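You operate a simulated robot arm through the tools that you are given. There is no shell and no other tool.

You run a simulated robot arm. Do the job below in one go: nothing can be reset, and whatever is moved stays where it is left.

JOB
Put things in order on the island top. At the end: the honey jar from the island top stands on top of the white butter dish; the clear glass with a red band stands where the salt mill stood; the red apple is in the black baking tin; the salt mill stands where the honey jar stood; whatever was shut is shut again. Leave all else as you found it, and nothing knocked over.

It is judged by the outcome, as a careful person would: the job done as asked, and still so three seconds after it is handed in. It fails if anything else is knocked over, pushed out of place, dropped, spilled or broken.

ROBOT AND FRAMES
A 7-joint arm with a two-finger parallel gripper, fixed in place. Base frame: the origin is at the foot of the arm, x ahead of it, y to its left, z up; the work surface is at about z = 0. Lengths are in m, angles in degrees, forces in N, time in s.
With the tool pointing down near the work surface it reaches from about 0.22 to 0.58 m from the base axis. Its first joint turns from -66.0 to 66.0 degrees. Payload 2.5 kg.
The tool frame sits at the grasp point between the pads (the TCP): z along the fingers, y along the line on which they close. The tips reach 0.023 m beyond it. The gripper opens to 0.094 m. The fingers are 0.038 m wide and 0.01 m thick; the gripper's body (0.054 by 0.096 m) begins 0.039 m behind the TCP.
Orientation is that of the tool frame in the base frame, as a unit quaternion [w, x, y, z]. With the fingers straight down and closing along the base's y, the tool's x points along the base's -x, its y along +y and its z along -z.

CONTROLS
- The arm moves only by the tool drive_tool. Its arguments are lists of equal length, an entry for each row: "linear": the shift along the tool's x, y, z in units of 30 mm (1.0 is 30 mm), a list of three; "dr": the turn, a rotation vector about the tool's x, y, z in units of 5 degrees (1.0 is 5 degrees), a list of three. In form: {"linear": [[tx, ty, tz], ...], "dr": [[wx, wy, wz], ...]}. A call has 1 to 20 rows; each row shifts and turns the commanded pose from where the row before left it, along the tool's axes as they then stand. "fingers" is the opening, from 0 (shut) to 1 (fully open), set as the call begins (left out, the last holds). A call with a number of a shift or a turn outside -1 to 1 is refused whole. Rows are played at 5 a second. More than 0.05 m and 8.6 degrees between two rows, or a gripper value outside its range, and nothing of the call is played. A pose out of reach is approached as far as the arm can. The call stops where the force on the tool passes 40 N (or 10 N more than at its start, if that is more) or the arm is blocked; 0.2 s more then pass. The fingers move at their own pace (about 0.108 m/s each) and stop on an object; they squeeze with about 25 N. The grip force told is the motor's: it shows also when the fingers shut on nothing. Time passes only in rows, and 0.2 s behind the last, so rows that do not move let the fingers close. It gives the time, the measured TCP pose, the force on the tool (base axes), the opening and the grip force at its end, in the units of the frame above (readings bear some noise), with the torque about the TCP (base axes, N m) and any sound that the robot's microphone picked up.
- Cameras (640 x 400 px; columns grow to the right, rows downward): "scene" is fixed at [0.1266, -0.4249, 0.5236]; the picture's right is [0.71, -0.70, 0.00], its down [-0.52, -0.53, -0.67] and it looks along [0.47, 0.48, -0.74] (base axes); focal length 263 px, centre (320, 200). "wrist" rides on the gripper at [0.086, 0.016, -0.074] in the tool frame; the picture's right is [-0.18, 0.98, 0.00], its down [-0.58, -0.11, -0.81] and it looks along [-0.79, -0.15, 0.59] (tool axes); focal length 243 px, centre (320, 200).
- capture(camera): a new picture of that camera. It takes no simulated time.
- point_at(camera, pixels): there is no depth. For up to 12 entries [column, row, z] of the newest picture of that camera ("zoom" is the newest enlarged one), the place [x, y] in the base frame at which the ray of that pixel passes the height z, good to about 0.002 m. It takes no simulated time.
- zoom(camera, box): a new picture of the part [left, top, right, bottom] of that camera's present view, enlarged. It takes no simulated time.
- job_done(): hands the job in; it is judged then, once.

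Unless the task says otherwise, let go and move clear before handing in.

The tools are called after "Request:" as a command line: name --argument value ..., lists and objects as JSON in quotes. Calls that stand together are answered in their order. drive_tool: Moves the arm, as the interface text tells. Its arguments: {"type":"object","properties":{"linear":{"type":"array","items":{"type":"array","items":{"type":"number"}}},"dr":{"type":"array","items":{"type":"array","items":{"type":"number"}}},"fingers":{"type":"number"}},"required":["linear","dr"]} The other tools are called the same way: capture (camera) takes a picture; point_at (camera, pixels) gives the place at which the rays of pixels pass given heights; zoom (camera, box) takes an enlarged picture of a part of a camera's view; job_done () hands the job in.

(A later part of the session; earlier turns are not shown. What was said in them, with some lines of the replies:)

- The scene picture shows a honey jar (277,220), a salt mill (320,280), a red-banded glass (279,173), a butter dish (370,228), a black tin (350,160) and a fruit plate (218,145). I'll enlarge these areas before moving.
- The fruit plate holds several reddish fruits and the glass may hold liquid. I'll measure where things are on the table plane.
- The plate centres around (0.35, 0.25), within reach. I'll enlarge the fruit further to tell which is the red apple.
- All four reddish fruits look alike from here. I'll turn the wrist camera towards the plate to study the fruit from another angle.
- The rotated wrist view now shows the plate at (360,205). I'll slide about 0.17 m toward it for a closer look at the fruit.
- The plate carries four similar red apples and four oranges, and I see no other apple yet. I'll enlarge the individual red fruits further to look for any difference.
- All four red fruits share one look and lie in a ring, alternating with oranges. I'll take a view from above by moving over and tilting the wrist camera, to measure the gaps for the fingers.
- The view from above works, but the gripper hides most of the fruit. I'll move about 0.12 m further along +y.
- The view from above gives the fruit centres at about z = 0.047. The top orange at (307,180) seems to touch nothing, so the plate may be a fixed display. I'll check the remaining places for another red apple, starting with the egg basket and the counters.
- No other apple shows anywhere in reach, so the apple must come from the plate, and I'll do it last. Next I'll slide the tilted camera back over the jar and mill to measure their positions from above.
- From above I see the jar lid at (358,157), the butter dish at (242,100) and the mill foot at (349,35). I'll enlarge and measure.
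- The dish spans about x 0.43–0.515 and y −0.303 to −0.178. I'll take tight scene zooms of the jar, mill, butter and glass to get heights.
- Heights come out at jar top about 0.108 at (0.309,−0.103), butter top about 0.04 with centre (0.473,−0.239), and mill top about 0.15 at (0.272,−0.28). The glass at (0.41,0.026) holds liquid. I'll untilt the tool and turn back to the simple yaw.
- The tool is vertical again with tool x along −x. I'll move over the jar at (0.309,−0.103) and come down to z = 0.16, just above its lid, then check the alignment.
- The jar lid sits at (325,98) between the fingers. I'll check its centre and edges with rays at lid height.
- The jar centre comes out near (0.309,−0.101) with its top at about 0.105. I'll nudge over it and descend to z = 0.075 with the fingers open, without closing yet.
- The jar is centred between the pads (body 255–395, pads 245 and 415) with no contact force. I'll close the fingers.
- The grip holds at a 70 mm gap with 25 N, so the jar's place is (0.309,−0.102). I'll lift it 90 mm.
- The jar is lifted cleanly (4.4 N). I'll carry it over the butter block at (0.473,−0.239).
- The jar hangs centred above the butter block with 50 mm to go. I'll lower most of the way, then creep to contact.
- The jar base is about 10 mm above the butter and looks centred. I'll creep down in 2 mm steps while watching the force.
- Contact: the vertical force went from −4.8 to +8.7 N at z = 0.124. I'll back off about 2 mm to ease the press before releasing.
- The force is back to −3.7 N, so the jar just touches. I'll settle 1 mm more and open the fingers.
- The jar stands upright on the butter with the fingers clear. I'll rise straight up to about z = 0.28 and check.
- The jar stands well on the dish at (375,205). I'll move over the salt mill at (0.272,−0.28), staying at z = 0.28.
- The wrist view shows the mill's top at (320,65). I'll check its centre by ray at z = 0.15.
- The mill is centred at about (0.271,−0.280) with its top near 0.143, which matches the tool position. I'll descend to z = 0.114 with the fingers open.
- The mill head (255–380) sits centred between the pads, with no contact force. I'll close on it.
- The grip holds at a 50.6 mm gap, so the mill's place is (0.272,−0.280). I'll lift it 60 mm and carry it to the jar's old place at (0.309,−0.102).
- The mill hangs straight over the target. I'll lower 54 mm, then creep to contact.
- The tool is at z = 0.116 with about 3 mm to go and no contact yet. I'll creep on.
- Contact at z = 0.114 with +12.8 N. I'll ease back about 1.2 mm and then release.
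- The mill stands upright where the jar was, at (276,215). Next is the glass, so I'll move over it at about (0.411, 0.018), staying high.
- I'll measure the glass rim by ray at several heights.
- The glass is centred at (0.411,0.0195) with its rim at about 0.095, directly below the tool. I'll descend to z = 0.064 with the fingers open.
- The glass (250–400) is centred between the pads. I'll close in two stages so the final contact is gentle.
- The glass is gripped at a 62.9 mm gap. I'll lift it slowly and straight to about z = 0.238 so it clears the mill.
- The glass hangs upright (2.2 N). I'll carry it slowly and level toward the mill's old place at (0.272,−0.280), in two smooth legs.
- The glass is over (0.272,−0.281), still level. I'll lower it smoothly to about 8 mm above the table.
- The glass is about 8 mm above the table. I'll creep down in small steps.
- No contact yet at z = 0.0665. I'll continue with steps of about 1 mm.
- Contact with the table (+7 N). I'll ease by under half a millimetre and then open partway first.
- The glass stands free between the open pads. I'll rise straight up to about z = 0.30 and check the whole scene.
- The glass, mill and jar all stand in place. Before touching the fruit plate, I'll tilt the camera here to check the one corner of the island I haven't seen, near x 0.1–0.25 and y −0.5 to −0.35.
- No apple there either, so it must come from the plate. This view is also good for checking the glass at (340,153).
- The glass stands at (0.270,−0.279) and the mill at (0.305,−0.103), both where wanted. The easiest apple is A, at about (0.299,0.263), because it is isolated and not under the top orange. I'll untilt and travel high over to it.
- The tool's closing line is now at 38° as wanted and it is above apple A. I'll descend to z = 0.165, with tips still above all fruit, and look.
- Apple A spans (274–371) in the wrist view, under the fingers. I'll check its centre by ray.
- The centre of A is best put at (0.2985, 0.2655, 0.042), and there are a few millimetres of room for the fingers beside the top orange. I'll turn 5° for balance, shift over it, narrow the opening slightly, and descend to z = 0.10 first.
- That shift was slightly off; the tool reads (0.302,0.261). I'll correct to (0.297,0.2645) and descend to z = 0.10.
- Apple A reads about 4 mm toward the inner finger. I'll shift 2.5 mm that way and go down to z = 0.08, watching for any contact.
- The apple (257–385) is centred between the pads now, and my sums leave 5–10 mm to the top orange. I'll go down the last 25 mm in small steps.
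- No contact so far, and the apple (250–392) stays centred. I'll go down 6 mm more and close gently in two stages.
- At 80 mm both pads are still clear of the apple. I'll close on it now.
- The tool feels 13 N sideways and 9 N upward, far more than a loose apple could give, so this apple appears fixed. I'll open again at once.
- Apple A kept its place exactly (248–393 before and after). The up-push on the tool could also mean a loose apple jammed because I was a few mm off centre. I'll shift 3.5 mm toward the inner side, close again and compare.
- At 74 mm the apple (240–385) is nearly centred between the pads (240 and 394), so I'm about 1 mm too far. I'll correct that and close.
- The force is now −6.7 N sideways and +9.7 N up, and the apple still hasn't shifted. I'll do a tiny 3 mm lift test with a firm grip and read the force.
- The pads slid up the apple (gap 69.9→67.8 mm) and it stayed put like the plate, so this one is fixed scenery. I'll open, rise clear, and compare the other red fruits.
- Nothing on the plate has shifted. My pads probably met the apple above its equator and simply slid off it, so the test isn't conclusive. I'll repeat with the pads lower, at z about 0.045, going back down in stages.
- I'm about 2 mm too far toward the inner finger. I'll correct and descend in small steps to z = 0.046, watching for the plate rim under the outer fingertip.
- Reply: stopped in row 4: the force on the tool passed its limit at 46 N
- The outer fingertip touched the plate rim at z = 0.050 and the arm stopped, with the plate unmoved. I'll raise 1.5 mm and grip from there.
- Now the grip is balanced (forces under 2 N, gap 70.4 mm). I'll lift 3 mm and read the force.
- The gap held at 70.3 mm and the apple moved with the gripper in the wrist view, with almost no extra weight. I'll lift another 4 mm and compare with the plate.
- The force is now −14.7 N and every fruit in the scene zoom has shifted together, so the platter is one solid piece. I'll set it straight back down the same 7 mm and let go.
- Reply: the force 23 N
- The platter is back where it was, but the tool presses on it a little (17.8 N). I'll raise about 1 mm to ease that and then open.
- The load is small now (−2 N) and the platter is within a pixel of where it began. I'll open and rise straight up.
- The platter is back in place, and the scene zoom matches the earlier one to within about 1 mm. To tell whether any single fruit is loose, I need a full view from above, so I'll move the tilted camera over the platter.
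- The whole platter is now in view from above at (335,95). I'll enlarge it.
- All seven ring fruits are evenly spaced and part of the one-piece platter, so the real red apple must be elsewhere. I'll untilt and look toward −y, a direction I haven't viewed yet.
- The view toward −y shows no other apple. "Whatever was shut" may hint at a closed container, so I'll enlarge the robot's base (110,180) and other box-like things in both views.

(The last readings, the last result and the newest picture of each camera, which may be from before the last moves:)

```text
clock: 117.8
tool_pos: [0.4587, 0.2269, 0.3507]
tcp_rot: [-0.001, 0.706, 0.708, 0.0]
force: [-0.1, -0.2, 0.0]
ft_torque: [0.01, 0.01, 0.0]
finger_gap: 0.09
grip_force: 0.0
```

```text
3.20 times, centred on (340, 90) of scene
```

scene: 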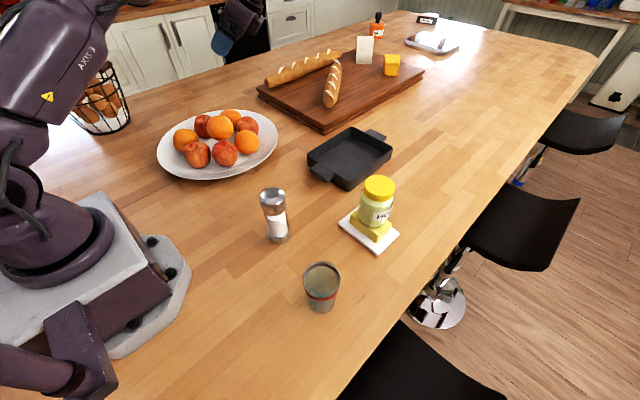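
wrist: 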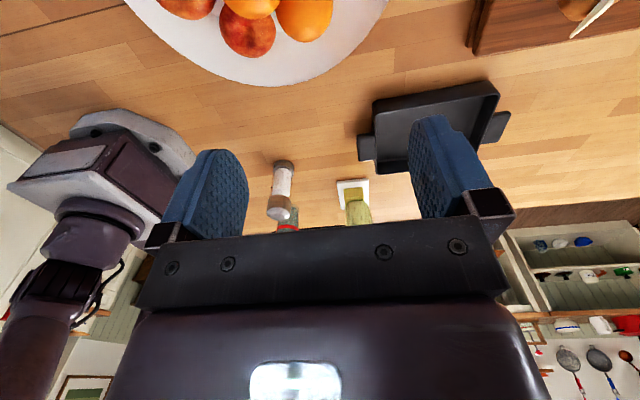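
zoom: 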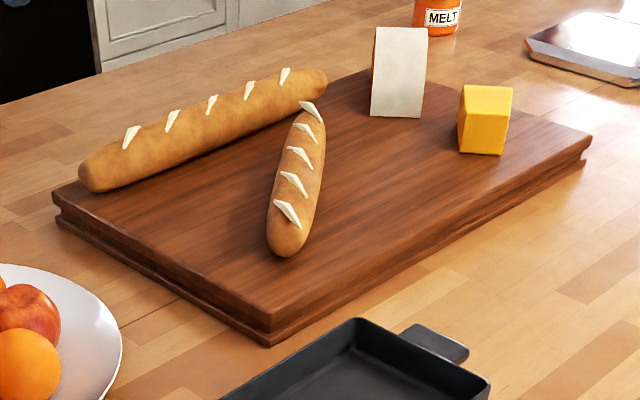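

No closed container is in reach. I'll check the stools, the floor and the counters for anything red and round that I could have missed.

Request:
zoom --camera "scene" --box '[400, 90, 640, 240]'

Request:
zoom --camera "scene" --box '[340, 240, 640, 400]'

Request:
zoom --camera "wrist" --box '[480, 180, 640, 400]'

Request:
zoom --camera "wrist" --box '[230, 100, 420, 240]'

```text
2.67 times, centred on (520, 165) of scene
```

zoom: 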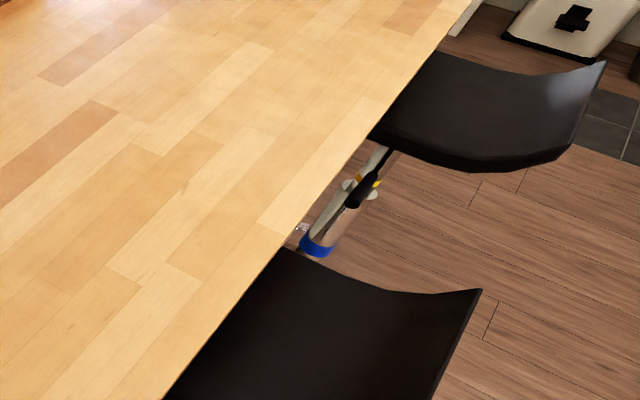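

```text
2.13 times, centred on (490, 320) of scene
```

zoom: 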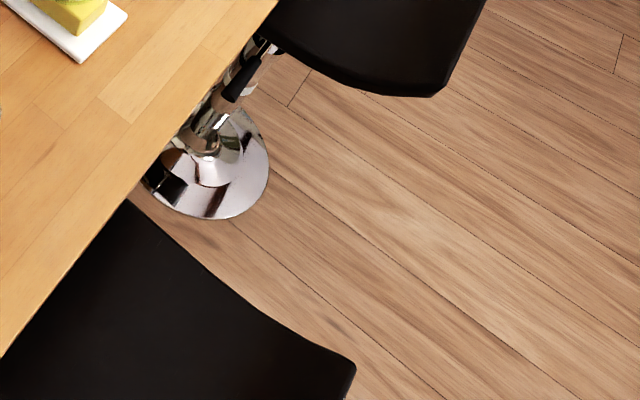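

```text
1.82 times, centred on (560, 290) of wrist
```

zoom: 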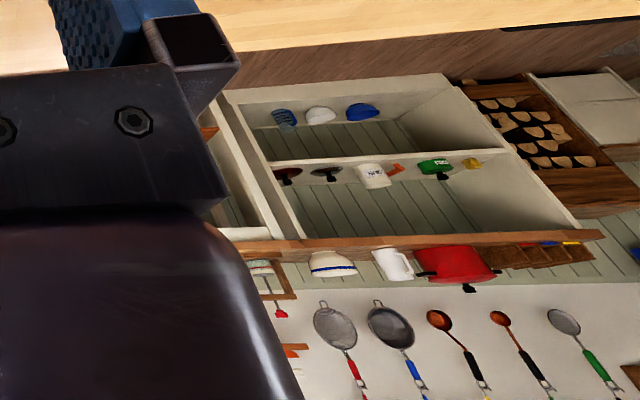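

```text
2.86 times, centred on (325, 170) of wrist
```

zoom: 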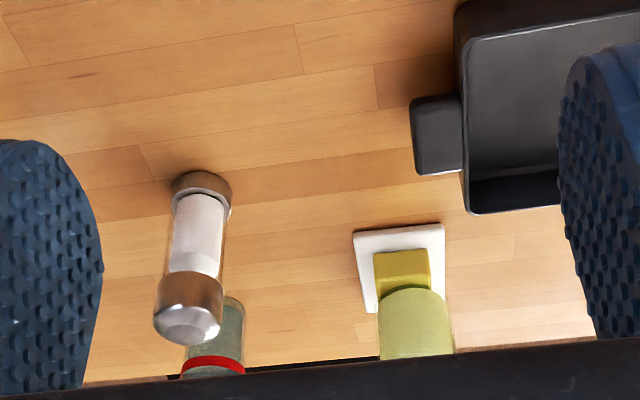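

No loose apple turned up, so one of the other platter apples may still be separate. Apple C at (0.389,0.387) is the most open one, with free space on its inner side. I'll turn the closing line to +y and move above it to test it.

Request:
drive_tool --linear '[[0, 0, 0], [0, 0, 0], [0, 0, 0], [0, 0, 0], [0, 0, 0], [0, 0, 0], [0, 0, 0], [0, 0, 0], [0, 0, 0], [0, 0, 0], [0, 0, 0], [0, 0, 0], [0, 0, 0], [0, 0, 0], [0, 0, 0], [0, 0, 0], [0, 0, 0], [0, 0, 0], [0, 0, 0]]' --dr '[[0, 0, -1], [0, 0, -1], [0, 0, -1], [0, 0, -1], [0, 0, -1], [0, 0, -1], [0, 0, -1], [0, 0, -1], [0, 0, -1], [0, 0, -1], [0, 0, -1], [0, 0, -1], [0, 0, -1], [0, 0, -1], [0, 0, -1], [0, 0, -1], [0, 0, -1], [0, 0, -1], [0, 0, 0]]' --fingers 1

Request:
drive_tool --linear '[[0.23, 0.53, 0.5], [0.23, 0.53, 0.5], [0.23, 0.53, 0.5], [0.23, 0.53, 0.5], [0.23, 0.53, 0.5], [0.23, 0.53, 0.5], [0.23, 0.53, 0.5], [0.23, 0.53, 0.5], [0.23, 0.53, 0.5], [0.23, 0.53, 0.5], [0, 0, 0]]' --dr '[[0, 0, 0], [0, 0, 0], [0, 0, 0], [0, 0, 0], [0, 0, 0], [0, 0, 0], [0, 0, 0], [0, 0, 0], [0, 0, 0], [0, 0, 0], [0, 0, 0]]'

Request:
capture --camera "wrist"

Request:
zoom --camera "scene" --box '[150, 40, 300, 185]'

```text
clock: 121.8
tool_pos: [0.4593, 0.2278, 0.351]
tcp_rot: [0.001, -0.003, 1.0, 0.001]
force: [-0.3, 0.0, -0.8]
ft_torque: [0.02, 0.01, -0.03]
finger_gap: 0.0942
grip_force: 0.1
```

```text
clock: 124.2
tool_pos: [0.3902, 0.3862, 0.2004]
tcp_rot: [0.0, -0.002, 1.0, 0.001]
force: [-1.0, 0.3, -0.4]
ft_torque: [-0.02, 0.02, 0.01]
finger_gap: 0.0941
grip_force: 0.0
```

```text
taken
```

wrist: 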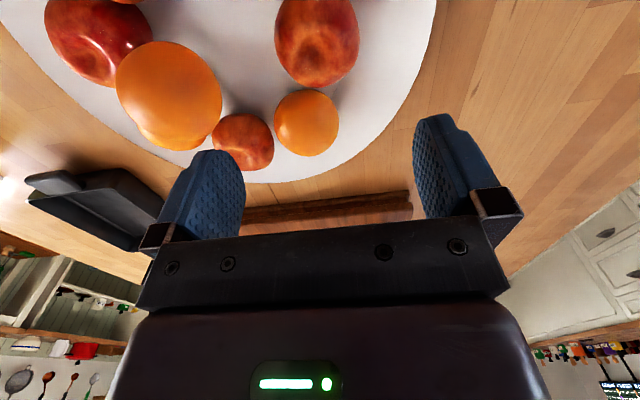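

```text
2.76 times, centred on (225, 112) of scene
```

zoom: 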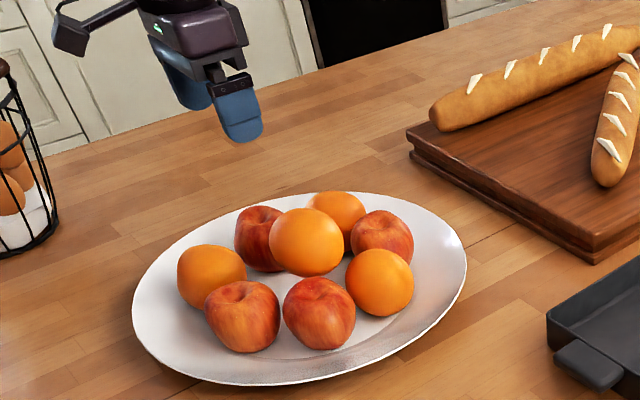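

Request:
point_at --camera "wrist" --pixels '[[318, 87, 0.042], [274.5, 38, 0.042], [360, 36, 0.042], [317.5, 38, 0.042], [243, 142, 0.042], [306, 122, 0.042], [170, 95, 0.09]]'

```text
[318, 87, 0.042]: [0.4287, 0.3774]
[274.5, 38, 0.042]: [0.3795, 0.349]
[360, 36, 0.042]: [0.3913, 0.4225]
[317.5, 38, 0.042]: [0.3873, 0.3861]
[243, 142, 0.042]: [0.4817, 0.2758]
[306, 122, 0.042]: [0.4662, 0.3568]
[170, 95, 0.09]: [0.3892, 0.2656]
```

Apple C centres at about (0.388,0.386), right under the tool. I'll descend in stages to z = 0.053.

Request:
drive_tool --linear '[[0.07, -0.02, 0.5], [0, 0, 0.7], [0, 0, 0.7], [0, 0, 0.7], [0, 0, 0.7], [0, 0, 0.5], [0, 0, 0]]' --dr '[[0, 0, 0], [0, 0, 0], [0, 0, 0], [0, 0, 0], [0, 0, 0], [0, 0, 0], [0, 0, 0]]' --fingers 1

Request:
capture --camera "wrist"

Request:
zoom --camera "scene" --box '[150, 60, 280, 185]'

```text
clock: 125.8
tool_pos: [0.3894, 0.3864, 0.0866]
tcp_rot: [-0.001, -0.003, 1.0, 0.0]
force: [-0.2, 0.2, -0.2]
ft_torque: [0.01, 0.01, 0.03]
finger_gap: 0.0941
grip_force: 0.1
```

```text
taken
```

wrist: 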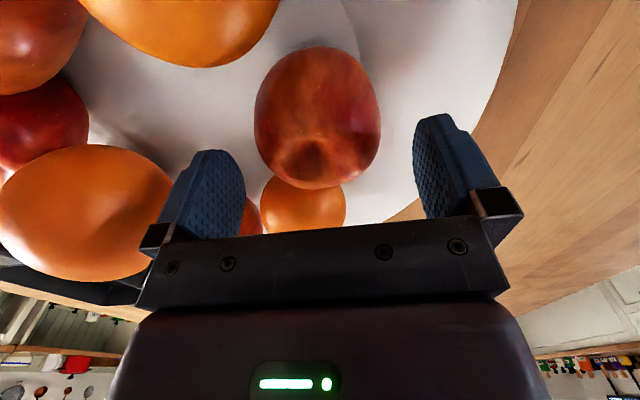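

```text
3.20 times, centred on (215, 122) of scene
```

zoom: 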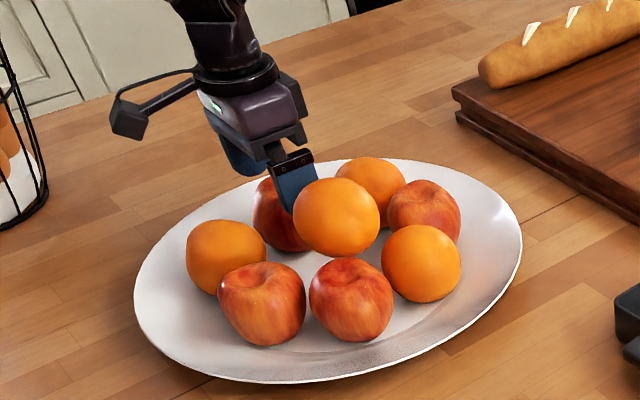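

Apple C (254–380) is centred. I'll go down the last 33 mm in small steps.

Request:
drive_tool --linear '[[0, 0, 0.3], [0, 0, 0.3], [0, 0, 0.25], [0, 0, 0.15], [0, 0, 0.1], [0, 0, 0]]' --dr '[[0, 0, 0], [0, 0, 0], [0, 0, 0], [0, 0, 0], [0, 0, 0], [0, 0, 0]]' --fingers 1

Request:
drive_tool --linear '[[0, 0, 0], [0, 0, 0]]' --dr '[[0, 0, 0], [0, 0, 0]]' --fingers 0.8

Request:
capture --camera "wrist"

```text
clock: 127.2
tool_pos: [0.3891, 0.3868, 0.054]
tcp_rot: [0.0, -0.002, 1.0, 0.001]
force: [0.5, 0.5, -0.9]
ft_torque: [-0.01, -0.01, 0.0]
finger_gap: 0.094
grip_force: 0.0
```

```text
clock: 127.8
tool_pos: [0.3881, 0.3846, 0.0537]
tcp_rot: [-0.001, -0.002, 1.0, 0.001]
force: [-0.1, 0.1, 0.5]
ft_torque: [0.02, -0.01, 0.01]
finger_gap: 0.0753
grip_force: 0.1
```

```text
taken
```

wrist: 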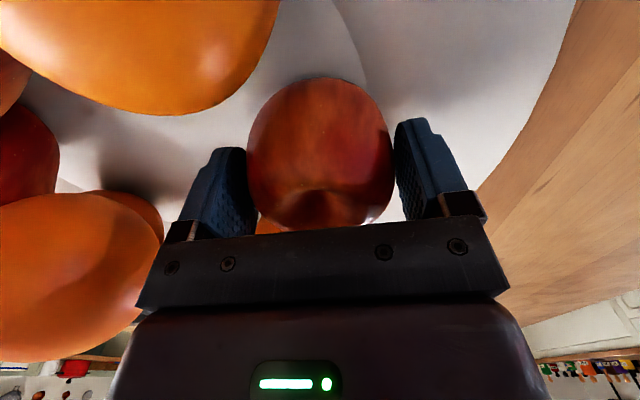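

Apple C fits evenly between the pads at 75 mm (246–394). I'll close on it and read the forces.

Request:
drive_tool --linear '[[0, 0, 0], [0, 0, 0], [0, 0, 0], [0, 0, 0]]' --dr '[[0, 0, 0], [0, 0, 0], [0, 0, 0], [0, 0, 0]]' --fingers 0.6

Request:
capture --camera "wrist"

Request:
zoom --camera "scene" --box '[170, 100, 270, 175]'

```text
clock: 128.8
tool_pos: [0.3878, 0.3862, 0.0549]
tcp_rot: [-0.001, -0.002, 1.0, 0.001]
force: [-0.7, 0.5, 0.5]
ft_torque: [0.03, 0.0, 0.0]
finger_gap: 0.0727
grip_force: 25.2
```

```text
taken
```

wrist: 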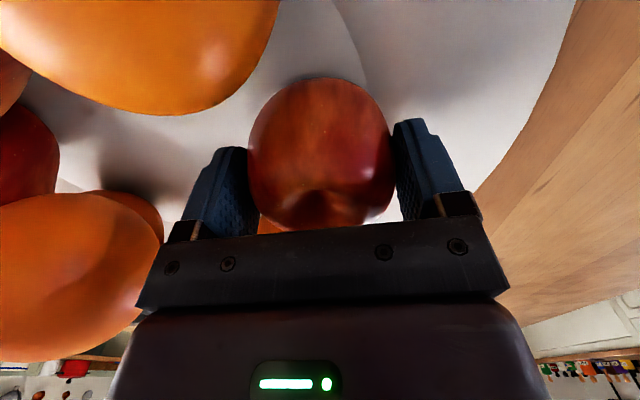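

```text
5.33 times, centred on (220, 138) of scene
```

zoom: 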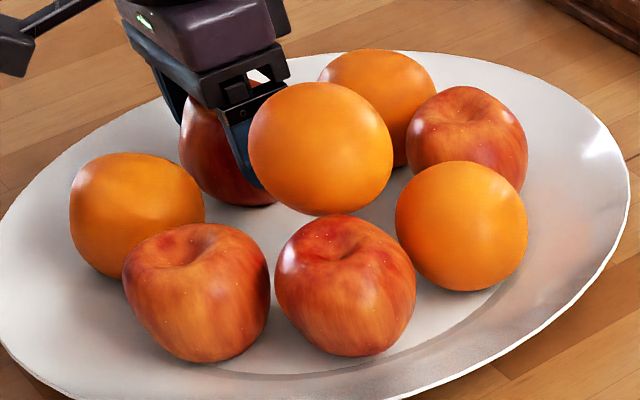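

Apple C measures 72.7 mm, wider than A, and the forces are near zero, which is promising. I'll do a 3 mm lift test.

Request:
drive_tool --linear '[[0, 0, -0.05], [0, 0, -0.05], [0, 0, 0]]' --dr '[[0, 0, 0], [0, 0, 0], [0, 0, 0]]' --fingers 0

Request:
zoom --camera "scene" --box '[170, 100, 270, 175]'

Request:
capture --camera "wrist"

```text
clock: 129.6
tool_pos: [0.3877, 0.3859, 0.0573]
tcp_rot: [-0.001, -0.001, 1.0, 0.001]
force: [-0.4, 1.1, -1.0]
ft_torque: [-0.01, 0.0, -0.03]
finger_gap: 0.0726
grip_force: 25.4
```

```text
5.33 times, centred on (220, 138) of scene
```

zoom: 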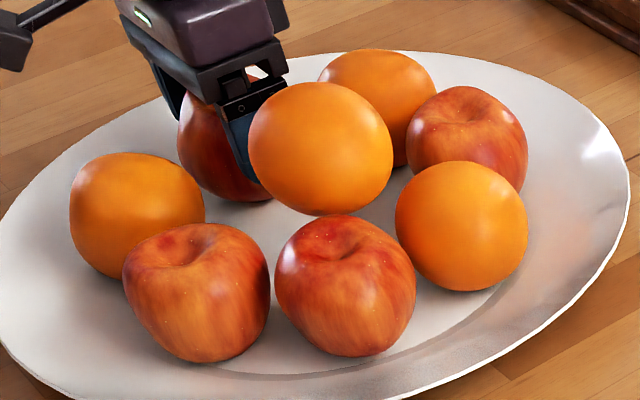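

```text
taken
```

wrist: 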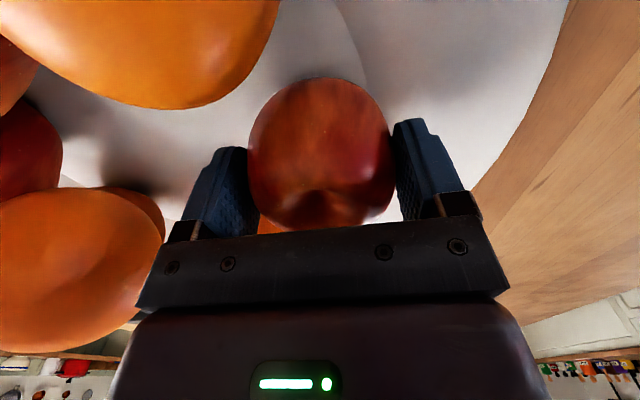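

Apple C came up alone: its bottom moved from row 207 to 202 while every other fruit stayed put, and the load is only about 1 N. This is the loose red apple, so I'll lift it straight up clear.

Request:
drive_tool --linear '[[0, 0, -0.3], [0, 0, -0.4], [0, 0, -0.5], [0, 0, -0.6], [0, 0, -0.6], [0, 0, -0.6], [0, 0, -0.6], [0, 0, -0.6], [0, 0, -0.6], [0, 0, -0.6], [0, 0, -0.5], [0, 0, -0.3], [0, 0, 0]]' --dr '[[0, 0, 0], [0, 0, 0], [0, 0, 0], [0, 0, 0], [0, 0, 0], [0, 0, 0], [0, 0, 0], [0, 0, 0], [0, 0, 0], [0, 0, 0], [0, 0, 0], [0, 0, 0], [0, 0, 0]]'

Request:
capture --camera "scene"

Request:
capture --camera "wrist"

```text
clock: 132.4
tool_pos: [0.3884, 0.3868, 0.2443]
tcp_rot: [0.0, -0.001, 1.0, 0.001]
force: [0.7, 0.1, -1.5]
ft_torque: [0.02, 0.0, 0.01]
finger_gap: 0.0728
grip_force: 25.3
```

```text
taken
```

scene: 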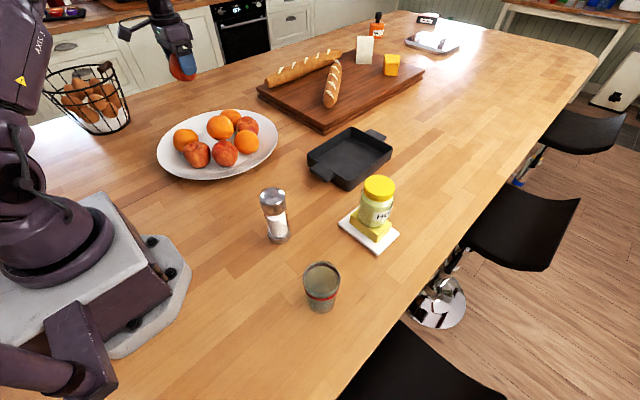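

```text
taken
```

wrist: 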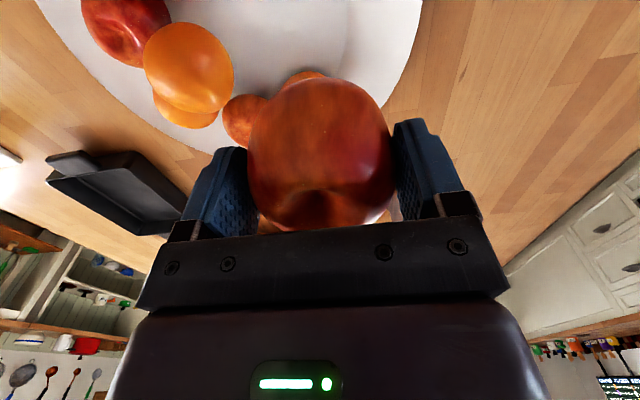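

The apple is in the gripper (1.5 N) and the platter is undisturbed. Now I'll measure the tin's rim and floor corners.

Request:
zoom --camera "scene" --box '[295, 115, 405, 200]'

Request:
point_at --camera "scene" --pixels '[[307.25, 153.75, 0.04], [348.75, 181, 0.04], [393.25, 146, 0.04], [352, 127, 0.04], [348.75, 190.5, 0.0]]'

```text
4.71 times, centred on (350, 158) of scene
```

zoom: 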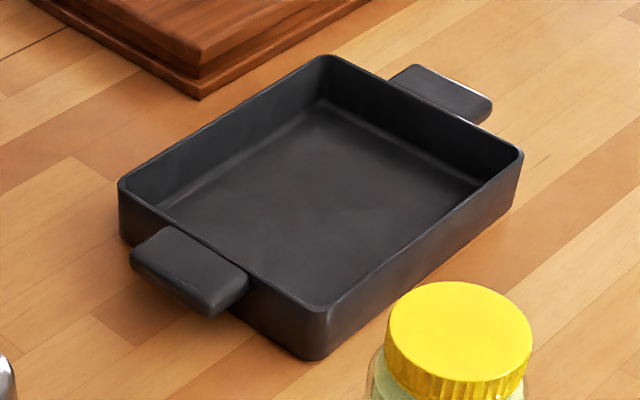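

```text
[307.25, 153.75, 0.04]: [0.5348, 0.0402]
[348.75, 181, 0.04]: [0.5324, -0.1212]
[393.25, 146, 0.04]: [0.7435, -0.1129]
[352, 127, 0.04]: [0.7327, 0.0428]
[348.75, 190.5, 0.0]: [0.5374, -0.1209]
```

The tin's inside spans about x 0.545–0.73 and y −0.11–0.03. I'll carry the apple high over to (0.59,−0.038), then check.

Request:
drive_tool --linear '[[-0.15, -0.3, 0], [-0.27, -0.57, 0], [-0.36, -0.76, 0], [-0.38, -0.8, 0], [-0.38, -0.8, 0], [-0.38, -0.8, 0], [-0.38, -0.8, 0], [-0.38, -0.8, 0], [-0.38, -0.8, 0], [-0.38, -0.8, 0], [-0.38, -0.8, 0], [-0.38, -0.8, 0], [-0.38, -0.8, 0], [-0.38, -0.8, 0], [-0.38, -0.8, 0], [-0.38, -0.8, 0], [-0.38, -0.8, 0], [-0.38, -0.8, 0], [-0.3, -0.6, 0], [-0.16, -0.72, 0]]' --dr '[[0, 0, 0], [0, 0, 0], [0, 0, 0], [0, 0, 0], [0, 0, 0], [0, 0, 0], [0, 0, 0], [0, 0, 0], [0, 0, 0], [0, 0, 0], [0, 0, 0], [0, 0, 0], [0, 0, 0], [0, 0, 0], [0, 0, 0], [0, 0, 0], [0, 0, 0], [0, 0, 0], [0, 0, 0], [0, 0, 0]]'

Request:
capture --camera "scene"

Request:
capture --camera "wrist"

```text
clock: 136.6
tool_pos: [0.5898, -0.0608, 0.2403]
tcp_rot: [0.0, -0.002, 1.0, 0.001]
force: [-0.6, 0.1, -1.7]
ft_torque: [0.0, 0.0, -0.03]
finger_gap: 0.073
grip_force: 24.6
out of reach, approached as far as the arm can: row 20
```

```text
taken
```

scene: 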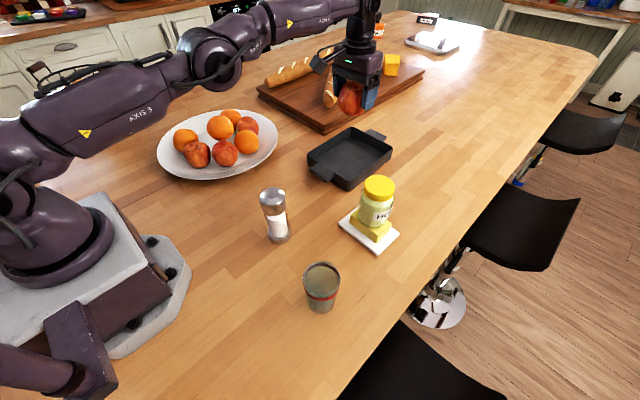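

```text
taken
```

wrist: 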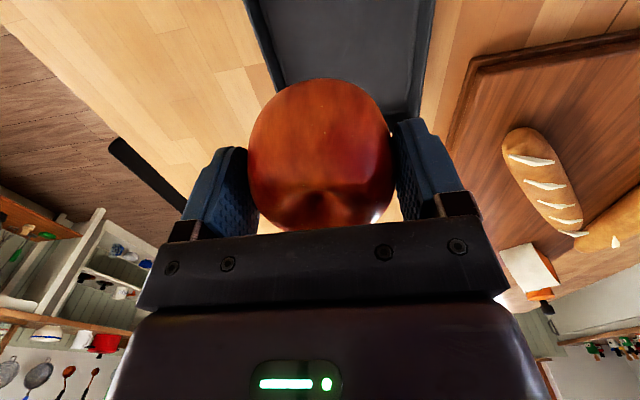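

I'm at the edge of vertical reach and a bit far in y (−0.061). I'll lean the tool 15° outward for more reach and shift to y = −0.038.

Request:
drive_tool --linear '[[0, 0, 0], [0, 0, 0], [0, 0, 0], [0, 0.37, 0], [0, 0.37, 0], [0, 0, 0]]' --dr '[[0, -1, 0], [0, -1, 0], [0, -1, 0], [0, 0, 0], [0, 0, 0], [0, 0, 0]]'

Request:
capture --camera "scene"

```text
clock: 138.0
tool_pos: [0.5903, -0.0387, 0.2423]
tcp_rot: [0.131, -0.001, 0.991, 0.001]
force: [-0.7, 0.4, -1.3]
ft_torque: [-0.02, -0.02, 0.02]
finger_gap: 0.0729
grip_force: 24.9
```

```text
taken
```

scene: 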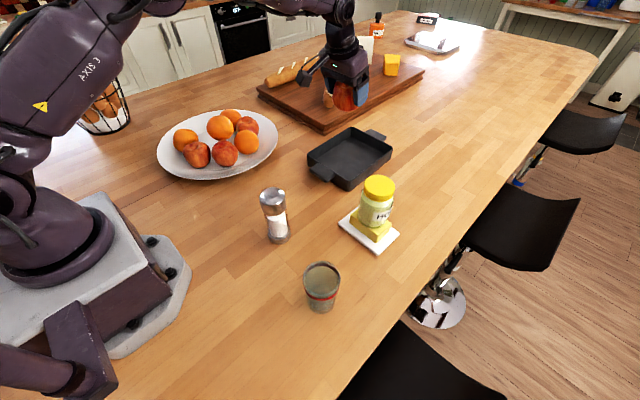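

The tool leans 15° at (0.590,−0.039). I'll descend to z = 0.10 while edging out to x = 0.602, keeping the apple above the tin's rim, and look.

Request:
drive_tool --linear '[[0.12, 0, 0.668], [0.12, 0, 0.668], [0.12, 0, 0.668], [0.12, 0, 0.668], [0.12, 0, 0.668], [0.12, 0, 0.668], [0.12, 0, 0.668], [0, 0, 0]]' --dr '[[0, 0, 0], [0, 0, 0], [0, 0, 0], [0, 0, 0], [0, 0, 0], [0, 0, 0], [0, 0, 0], [0, 0, 0]]'

Request:
capture --camera "wrist"

Request:
zoom --camera "scene" --box '[280, 90, 420, 200]'

```text
clock: 139.8
tool_pos: [0.6022, -0.0397, 0.0994]
tcp_rot: [0.132, -0.002, 0.991, 0.002]
force: [0.4, -0.6, -2.1]
ft_torque: [0.02, 0.01, 0.0]
finger_gap: 0.073
grip_force: 24.9
```

```text
taken
```

wrist: 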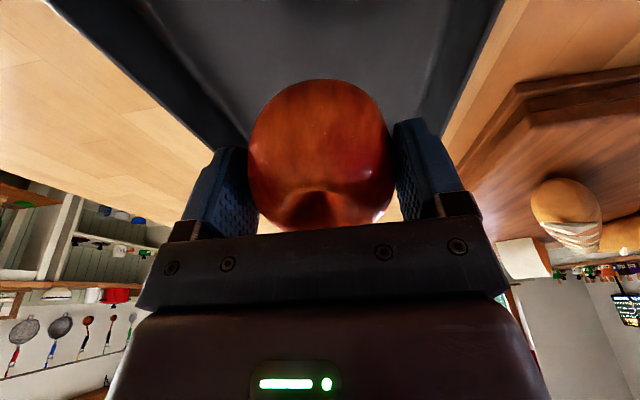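

```text
3.64 times, centred on (350, 145) of scene
```

zoom: 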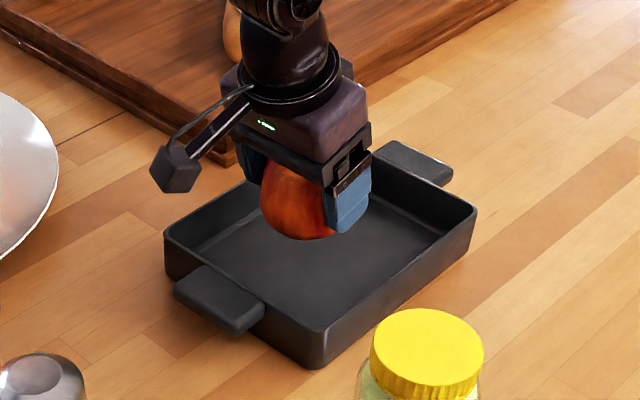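

The apple hangs over the middle of the tin. I'll lower 36 mm and then creep to contact.

Request:
drive_tool --linear '[[0.1035, 0, 0.386], [0.1035, 0, 0.386], [0.09, 0, 0.34], [0, 0, 0]]' --dr '[[0, 0, 0], [0, 0, 0], [0, 0, 0], [0, 0, 0]]'

Request:
drive_tool --linear '[[0.02, 0, 0.07], [0.015, 0, 0.055], [0, 0, 0]]' --dr '[[0, 0, 0], [0, 0, 0], [0, 0, 0]]'

Request:
zoom --camera "scene" --box '[280, 90, 420, 200]'

```text
clock: 140.8
tool_pos: [0.6017, -0.0391, 0.0645]
tcp_rot: [0.13, -0.002, 0.991, 0.0]
force: [-0.5, 0.4, -2.1]
ft_torque: [0.0, 0.01, 0.0]
finger_gap: 0.0728
grip_force: 25.3
```

```text
clock: 141.6
tool_pos: [0.6027, -0.0384, 0.0609]
tcp_rot: [0.131, -0.002, 0.991, 0.002]
force: [-0.3, 0.3, -1.5]
ft_torque: [-0.02, 0.02, 0.0]
finger_gap: 0.073
grip_force: 24.9
```

```text
3.64 times, centred on (350, 145) of scene
```

zoom: 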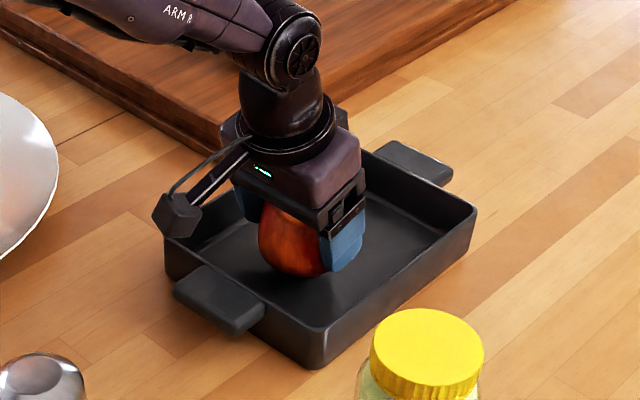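

No contact yet at z = 0.061. I'll keep creeping down about 2 mm at a time.

Request:
drive_tool --linear '[[0.015, 0, 0.055], [0.01, 0, 0.04], [0, 0, 0]]' --dr '[[0, 0, 0], [0, 0, 0], [0, 0, 0]]'

Request:
drive_tool --linear '[[0.01, 0, 0.04], [0, 0, 0]]' --dr '[[0, 0, 0], [0, 0, 0]]'

```text
clock: 142.4
tool_pos: [0.6034, -0.0387, 0.0584]
tcp_rot: [0.13, -0.002, 0.991, 0.001]
force: [-0.6, 0.6, -1.4]
ft_torque: [0.01, -0.01, 0.01]
finger_gap: 0.0728
grip_force: 25.2
```

```text
clock: 143.0
tool_pos: [0.6029, -0.0396, 0.0564]
tcp_rot: [0.13, -0.001, 0.991, 0.001]
force: [0.0, -0.1, -2.3]
ft_torque: [-0.02, 0.02, -0.01]
finger_gap: 0.0731
grip_force: 25.1
```

Request:
drive_tool --linear '[[0.01, 0, 0.04], [0, 0, 0]]' --dr '[[0, 0, 0], [0, 0, 0]]'

Request:
drive_tool --linear '[[0.008, 0, 0.03], [0, 0, 0]]' --dr '[[0, 0, 0], [0, 0, 0]]'

```text
clock: 143.6
tool_pos: [0.6013, -0.0392, 0.057]
tcp_rot: [0.131, -0.001, 0.991, 0.001]
force: [-1.8, 0.1, 1.3]
ft_torque: [0.02, 0.11, -0.02]
finger_gap: 0.0727
grip_force: 25.6
```

```text
clock: 144.2
tool_pos: [0.6027, -0.0398, 0.0561]
tcp_rot: [0.132, -0.002, 0.991, 0.001]
force: [-4.0, 0.3, 9.7]
ft_torque: [0.0, 0.24, -0.02]
finger_gap: 0.073
grip_force: 25.3
```

The apple is on the tin floor (+9.7 N). I'll ease off about 0.7 mm and open partway, then fully within the tin's width.

Request:
drive_tool --linear '[[-0.006, 0, -0.024], [0, 0, 0]]' --dr '[[0, 0, 0], [0, 0, 0]]'

Request:
drive_tool --linear '[[0, 0, 0], [0, 0, 0], [0, 0, 0]]' --dr '[[0, 0, 0], [0, 0, 0], [0, 0, 0]]' --fingers 0.82

Request:
capture --camera "wrist"

Request:
zoom --camera "scene" --box '[280, 90, 420, 200]'

```text
clock: 144.8
tool_pos: [0.604, -0.0382, 0.0558]
tcp_rot: [0.132, -0.002, 0.991, 0.001]
force: [0.8, -1.0, 6.5]
ft_torque: [-0.03, -0.09, 0.0]
finger_gap: 0.0729
grip_force: 25.4
```

```text
clock: 145.6
tool_pos: [0.6038, -0.0389, 0.0539]
tcp_rot: [0.13, -0.002, 0.992, 0.001]
force: [0.1, 0.6, 0.4]
ft_torque: [-0.01, -0.05, 0.02]
finger_gap: 0.0772
grip_force: 0.1
```

```text
taken
```

wrist: 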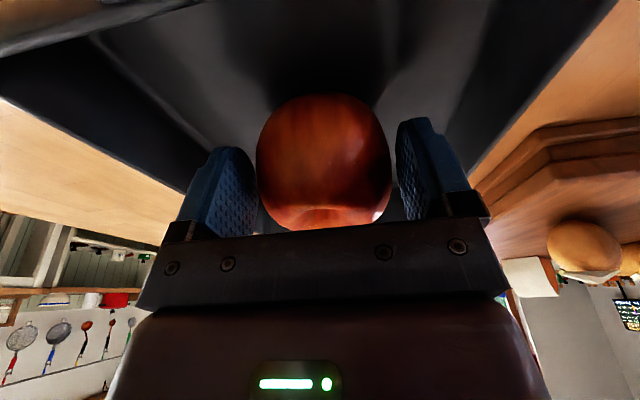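

```text
3.64 times, centred on (350, 145) of scene
```

zoom: 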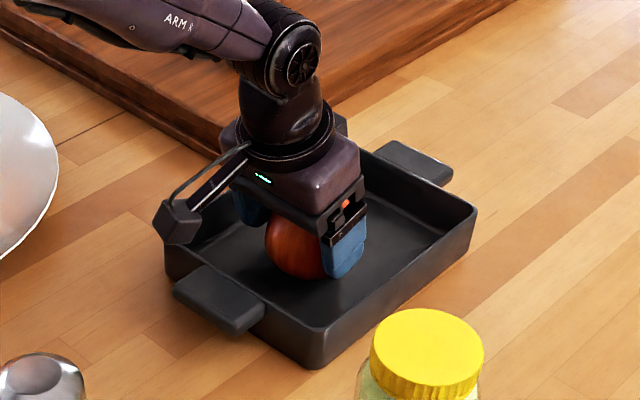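

The apple rests free on the tin floor. I'll open fully and rise straight up.

Request:
drive_tool --linear '[[0, 0, 0], [0, 0, 0], [0, 0, 0]]' --dr '[[0, 0, 0], [0, 0, 0], [0, 0, 0]]' --fingers 0.98

Request:
drive_tool --linear '[[-0.07, 0, -0.25], [-0.13, 0, -0.5], [-0.2, 0, -0.75], [-0.216, 0, -0.805], [-0.216, 0, -0.805], [-0.216, 0, -0.805], [-0.216, 0, -0.805], [-0.216, 0, -0.805], [0, 0, 0]]' --dr '[[0, 0, 0], [0, 0, 0], [0, 0, 0], [0, 0, 0], [0, 0, 0], [0, 0, 0], [0, 0, 0], [0, 0, 0], [0, 0, 0]]'

Request:
capture --camera "scene"

Request:
capture --camera "wrist"

Request:
zoom --camera "scene" --box '[280, 90, 420, 200]'

```text
clock: 146.4
tool_pos: [0.6022, -0.0396, 0.0556]
tcp_rot: [0.131, -0.002, 0.991, 0.001]
force: [-0.5, -0.4, 0.0]
ft_torque: [0.0, 0.01, -0.03]
finger_gap: 0.0921
grip_force: 0.1
```

```text
clock: 148.4
tool_pos: [0.6025, -0.0394, 0.2279]
tcp_rot: [0.13, -0.002, 0.991, 0.001]
force: [-0.6, 0.3, -0.1]
ft_torque: [-0.02, -0.02, 0.0]
finger_gap: 0.0922
grip_force: 0.1
```

```text
taken
```

scene: 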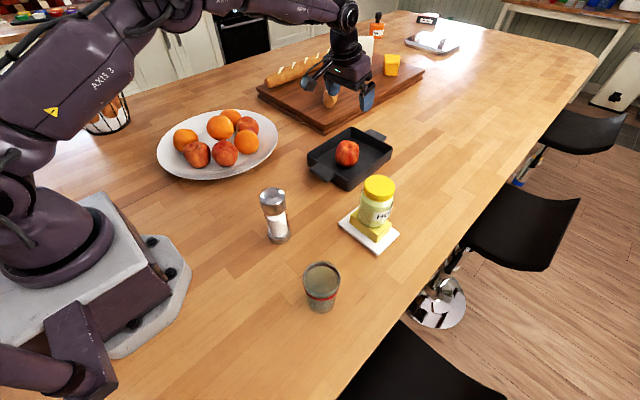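

```text
taken
```

wrist: 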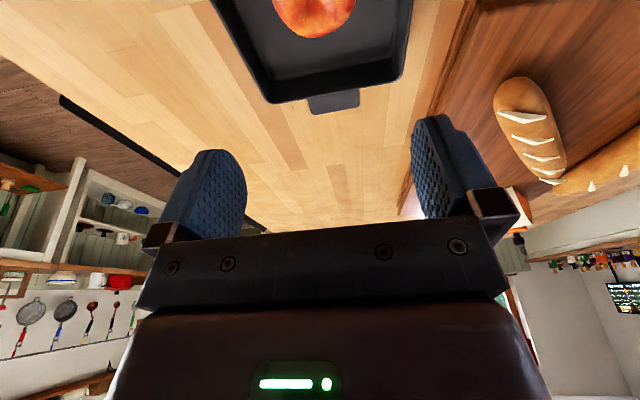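

```text
3.64 times, centred on (350, 145) of scene
```

zoom: 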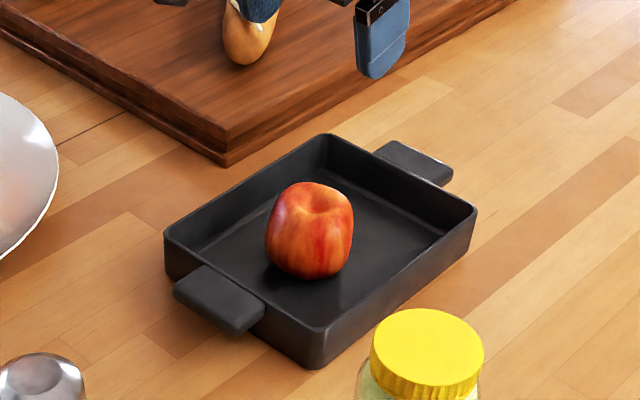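

The apple sits in the tin at (347,153) and the tin hasn't shifted. I'll straighten the tool, raise it and pull back to a neutral spot, then check everything one last time.

Request:
drive_tool --linear '[[0.8, 0, -0.3], [0.8, 0, -0.5], [0.8, 0, -0.5], [0.8, 0, -0.5], [0.8, 0, -0.5], [0.8, 0, -0.2], [0.8, 0, 0], [0.6, 0, 0], [0, 0, 0], [0, 0, 0], [0, 0, 0], [0, 0, 0]]' --dr '[[0, 0, 0], [0, 0, 0], [0, 0, 0], [0, 0, 0], [0, 0, 0], [0, 0, 0], [0, 0, 0], [0, 0, 0], [0, 1, 0], [0, 1, 0], [0, 1, 0], [0, 0, 0]]'

Request:
capture --camera "scene"

Request:
zoom --camera "scene" --box '[240, 120, 420, 330]'

Request:
zoom --camera "scene" --box '[170, 100, 270, 175]'

Request:
zoom --camera "scene" --box '[330, 170, 420, 260]'

```text
clock: 151.0
tool_pos: [0.4039, -0.0404, 0.2507]
tcp_rot: [0.0, -0.003, 1.0, 0.001]
force: [-0.3, 0.3, 0.5]
ft_torque: [-0.02, 0.0, 0.01]
finger_gap: 0.0921
grip_force: 0.2
```

```text
taken
```

scene: 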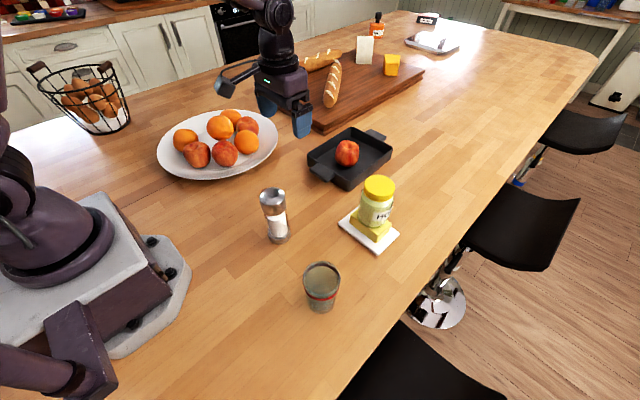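

```text
1.90 times, centred on (330, 225) of scene
```

zoom: 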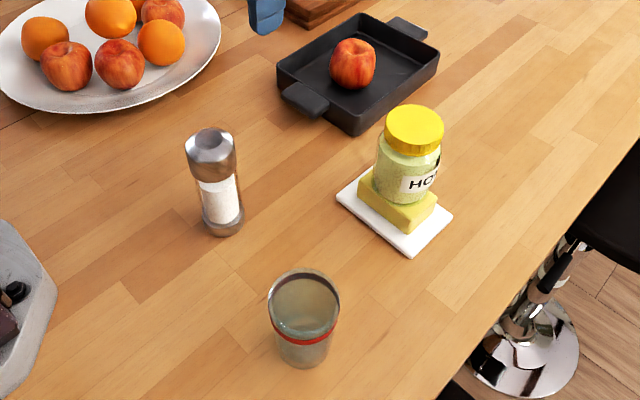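

```text
5.33 times, centred on (220, 138) of scene
```

zoom: 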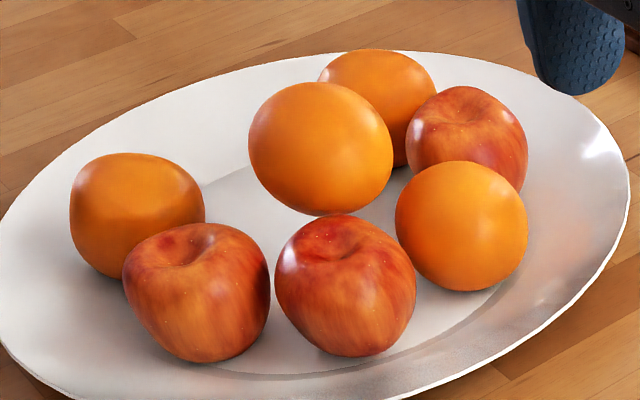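

```text
4.44 times, centred on (375, 215) of scene
```

zoom: 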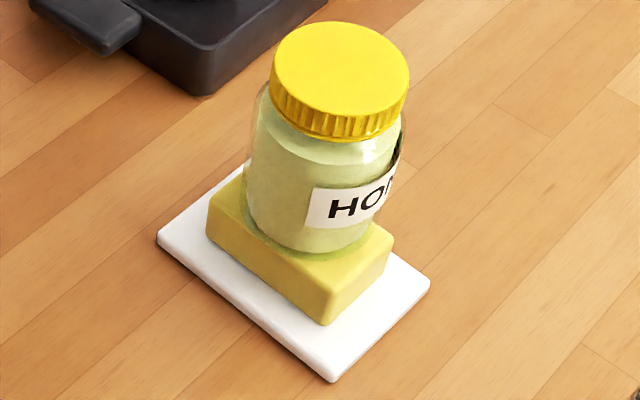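

The final pictures show the jar upright on the butter dish, the mill at the jar's old place and the glass at the mill's. The apple is in the tin at (347,153), and the platter is within about 1.5 mm of where it began. The gripper is clear, so I'm handing in.

Request:
job_done

```text
The job is handed in.
```

The job is handed in, and in the last pictures everything was where you asked, with nothing knocked over. I don't have the verdict yet.

- **Honey jar:** stands upright on the butter block, on top of the white butter dish.
- **Salt mill:** stands where the honey jar stood, within a few millimetres.
- **Glass with the red band:** stands where the salt mill stood, within a few millimetres. I kept it upright and moved it slowly because it has liquid in it.
- **Red apple:** sits in the black baking tin. It came from the fruit platter.
- **Anything shut:** I found nothing closed within reach, so I opened nothing.

**Fruit platter disturbed:** the first apple I tried is fixed to the platter. Testing it tilted the platter about 5 mm on one side. I set it back down, and it now sits about 1–1.5 mm from where it started. A fingertip also touched the platter's rim once, hard enough to stop the arm, but the platter did not visibly move.
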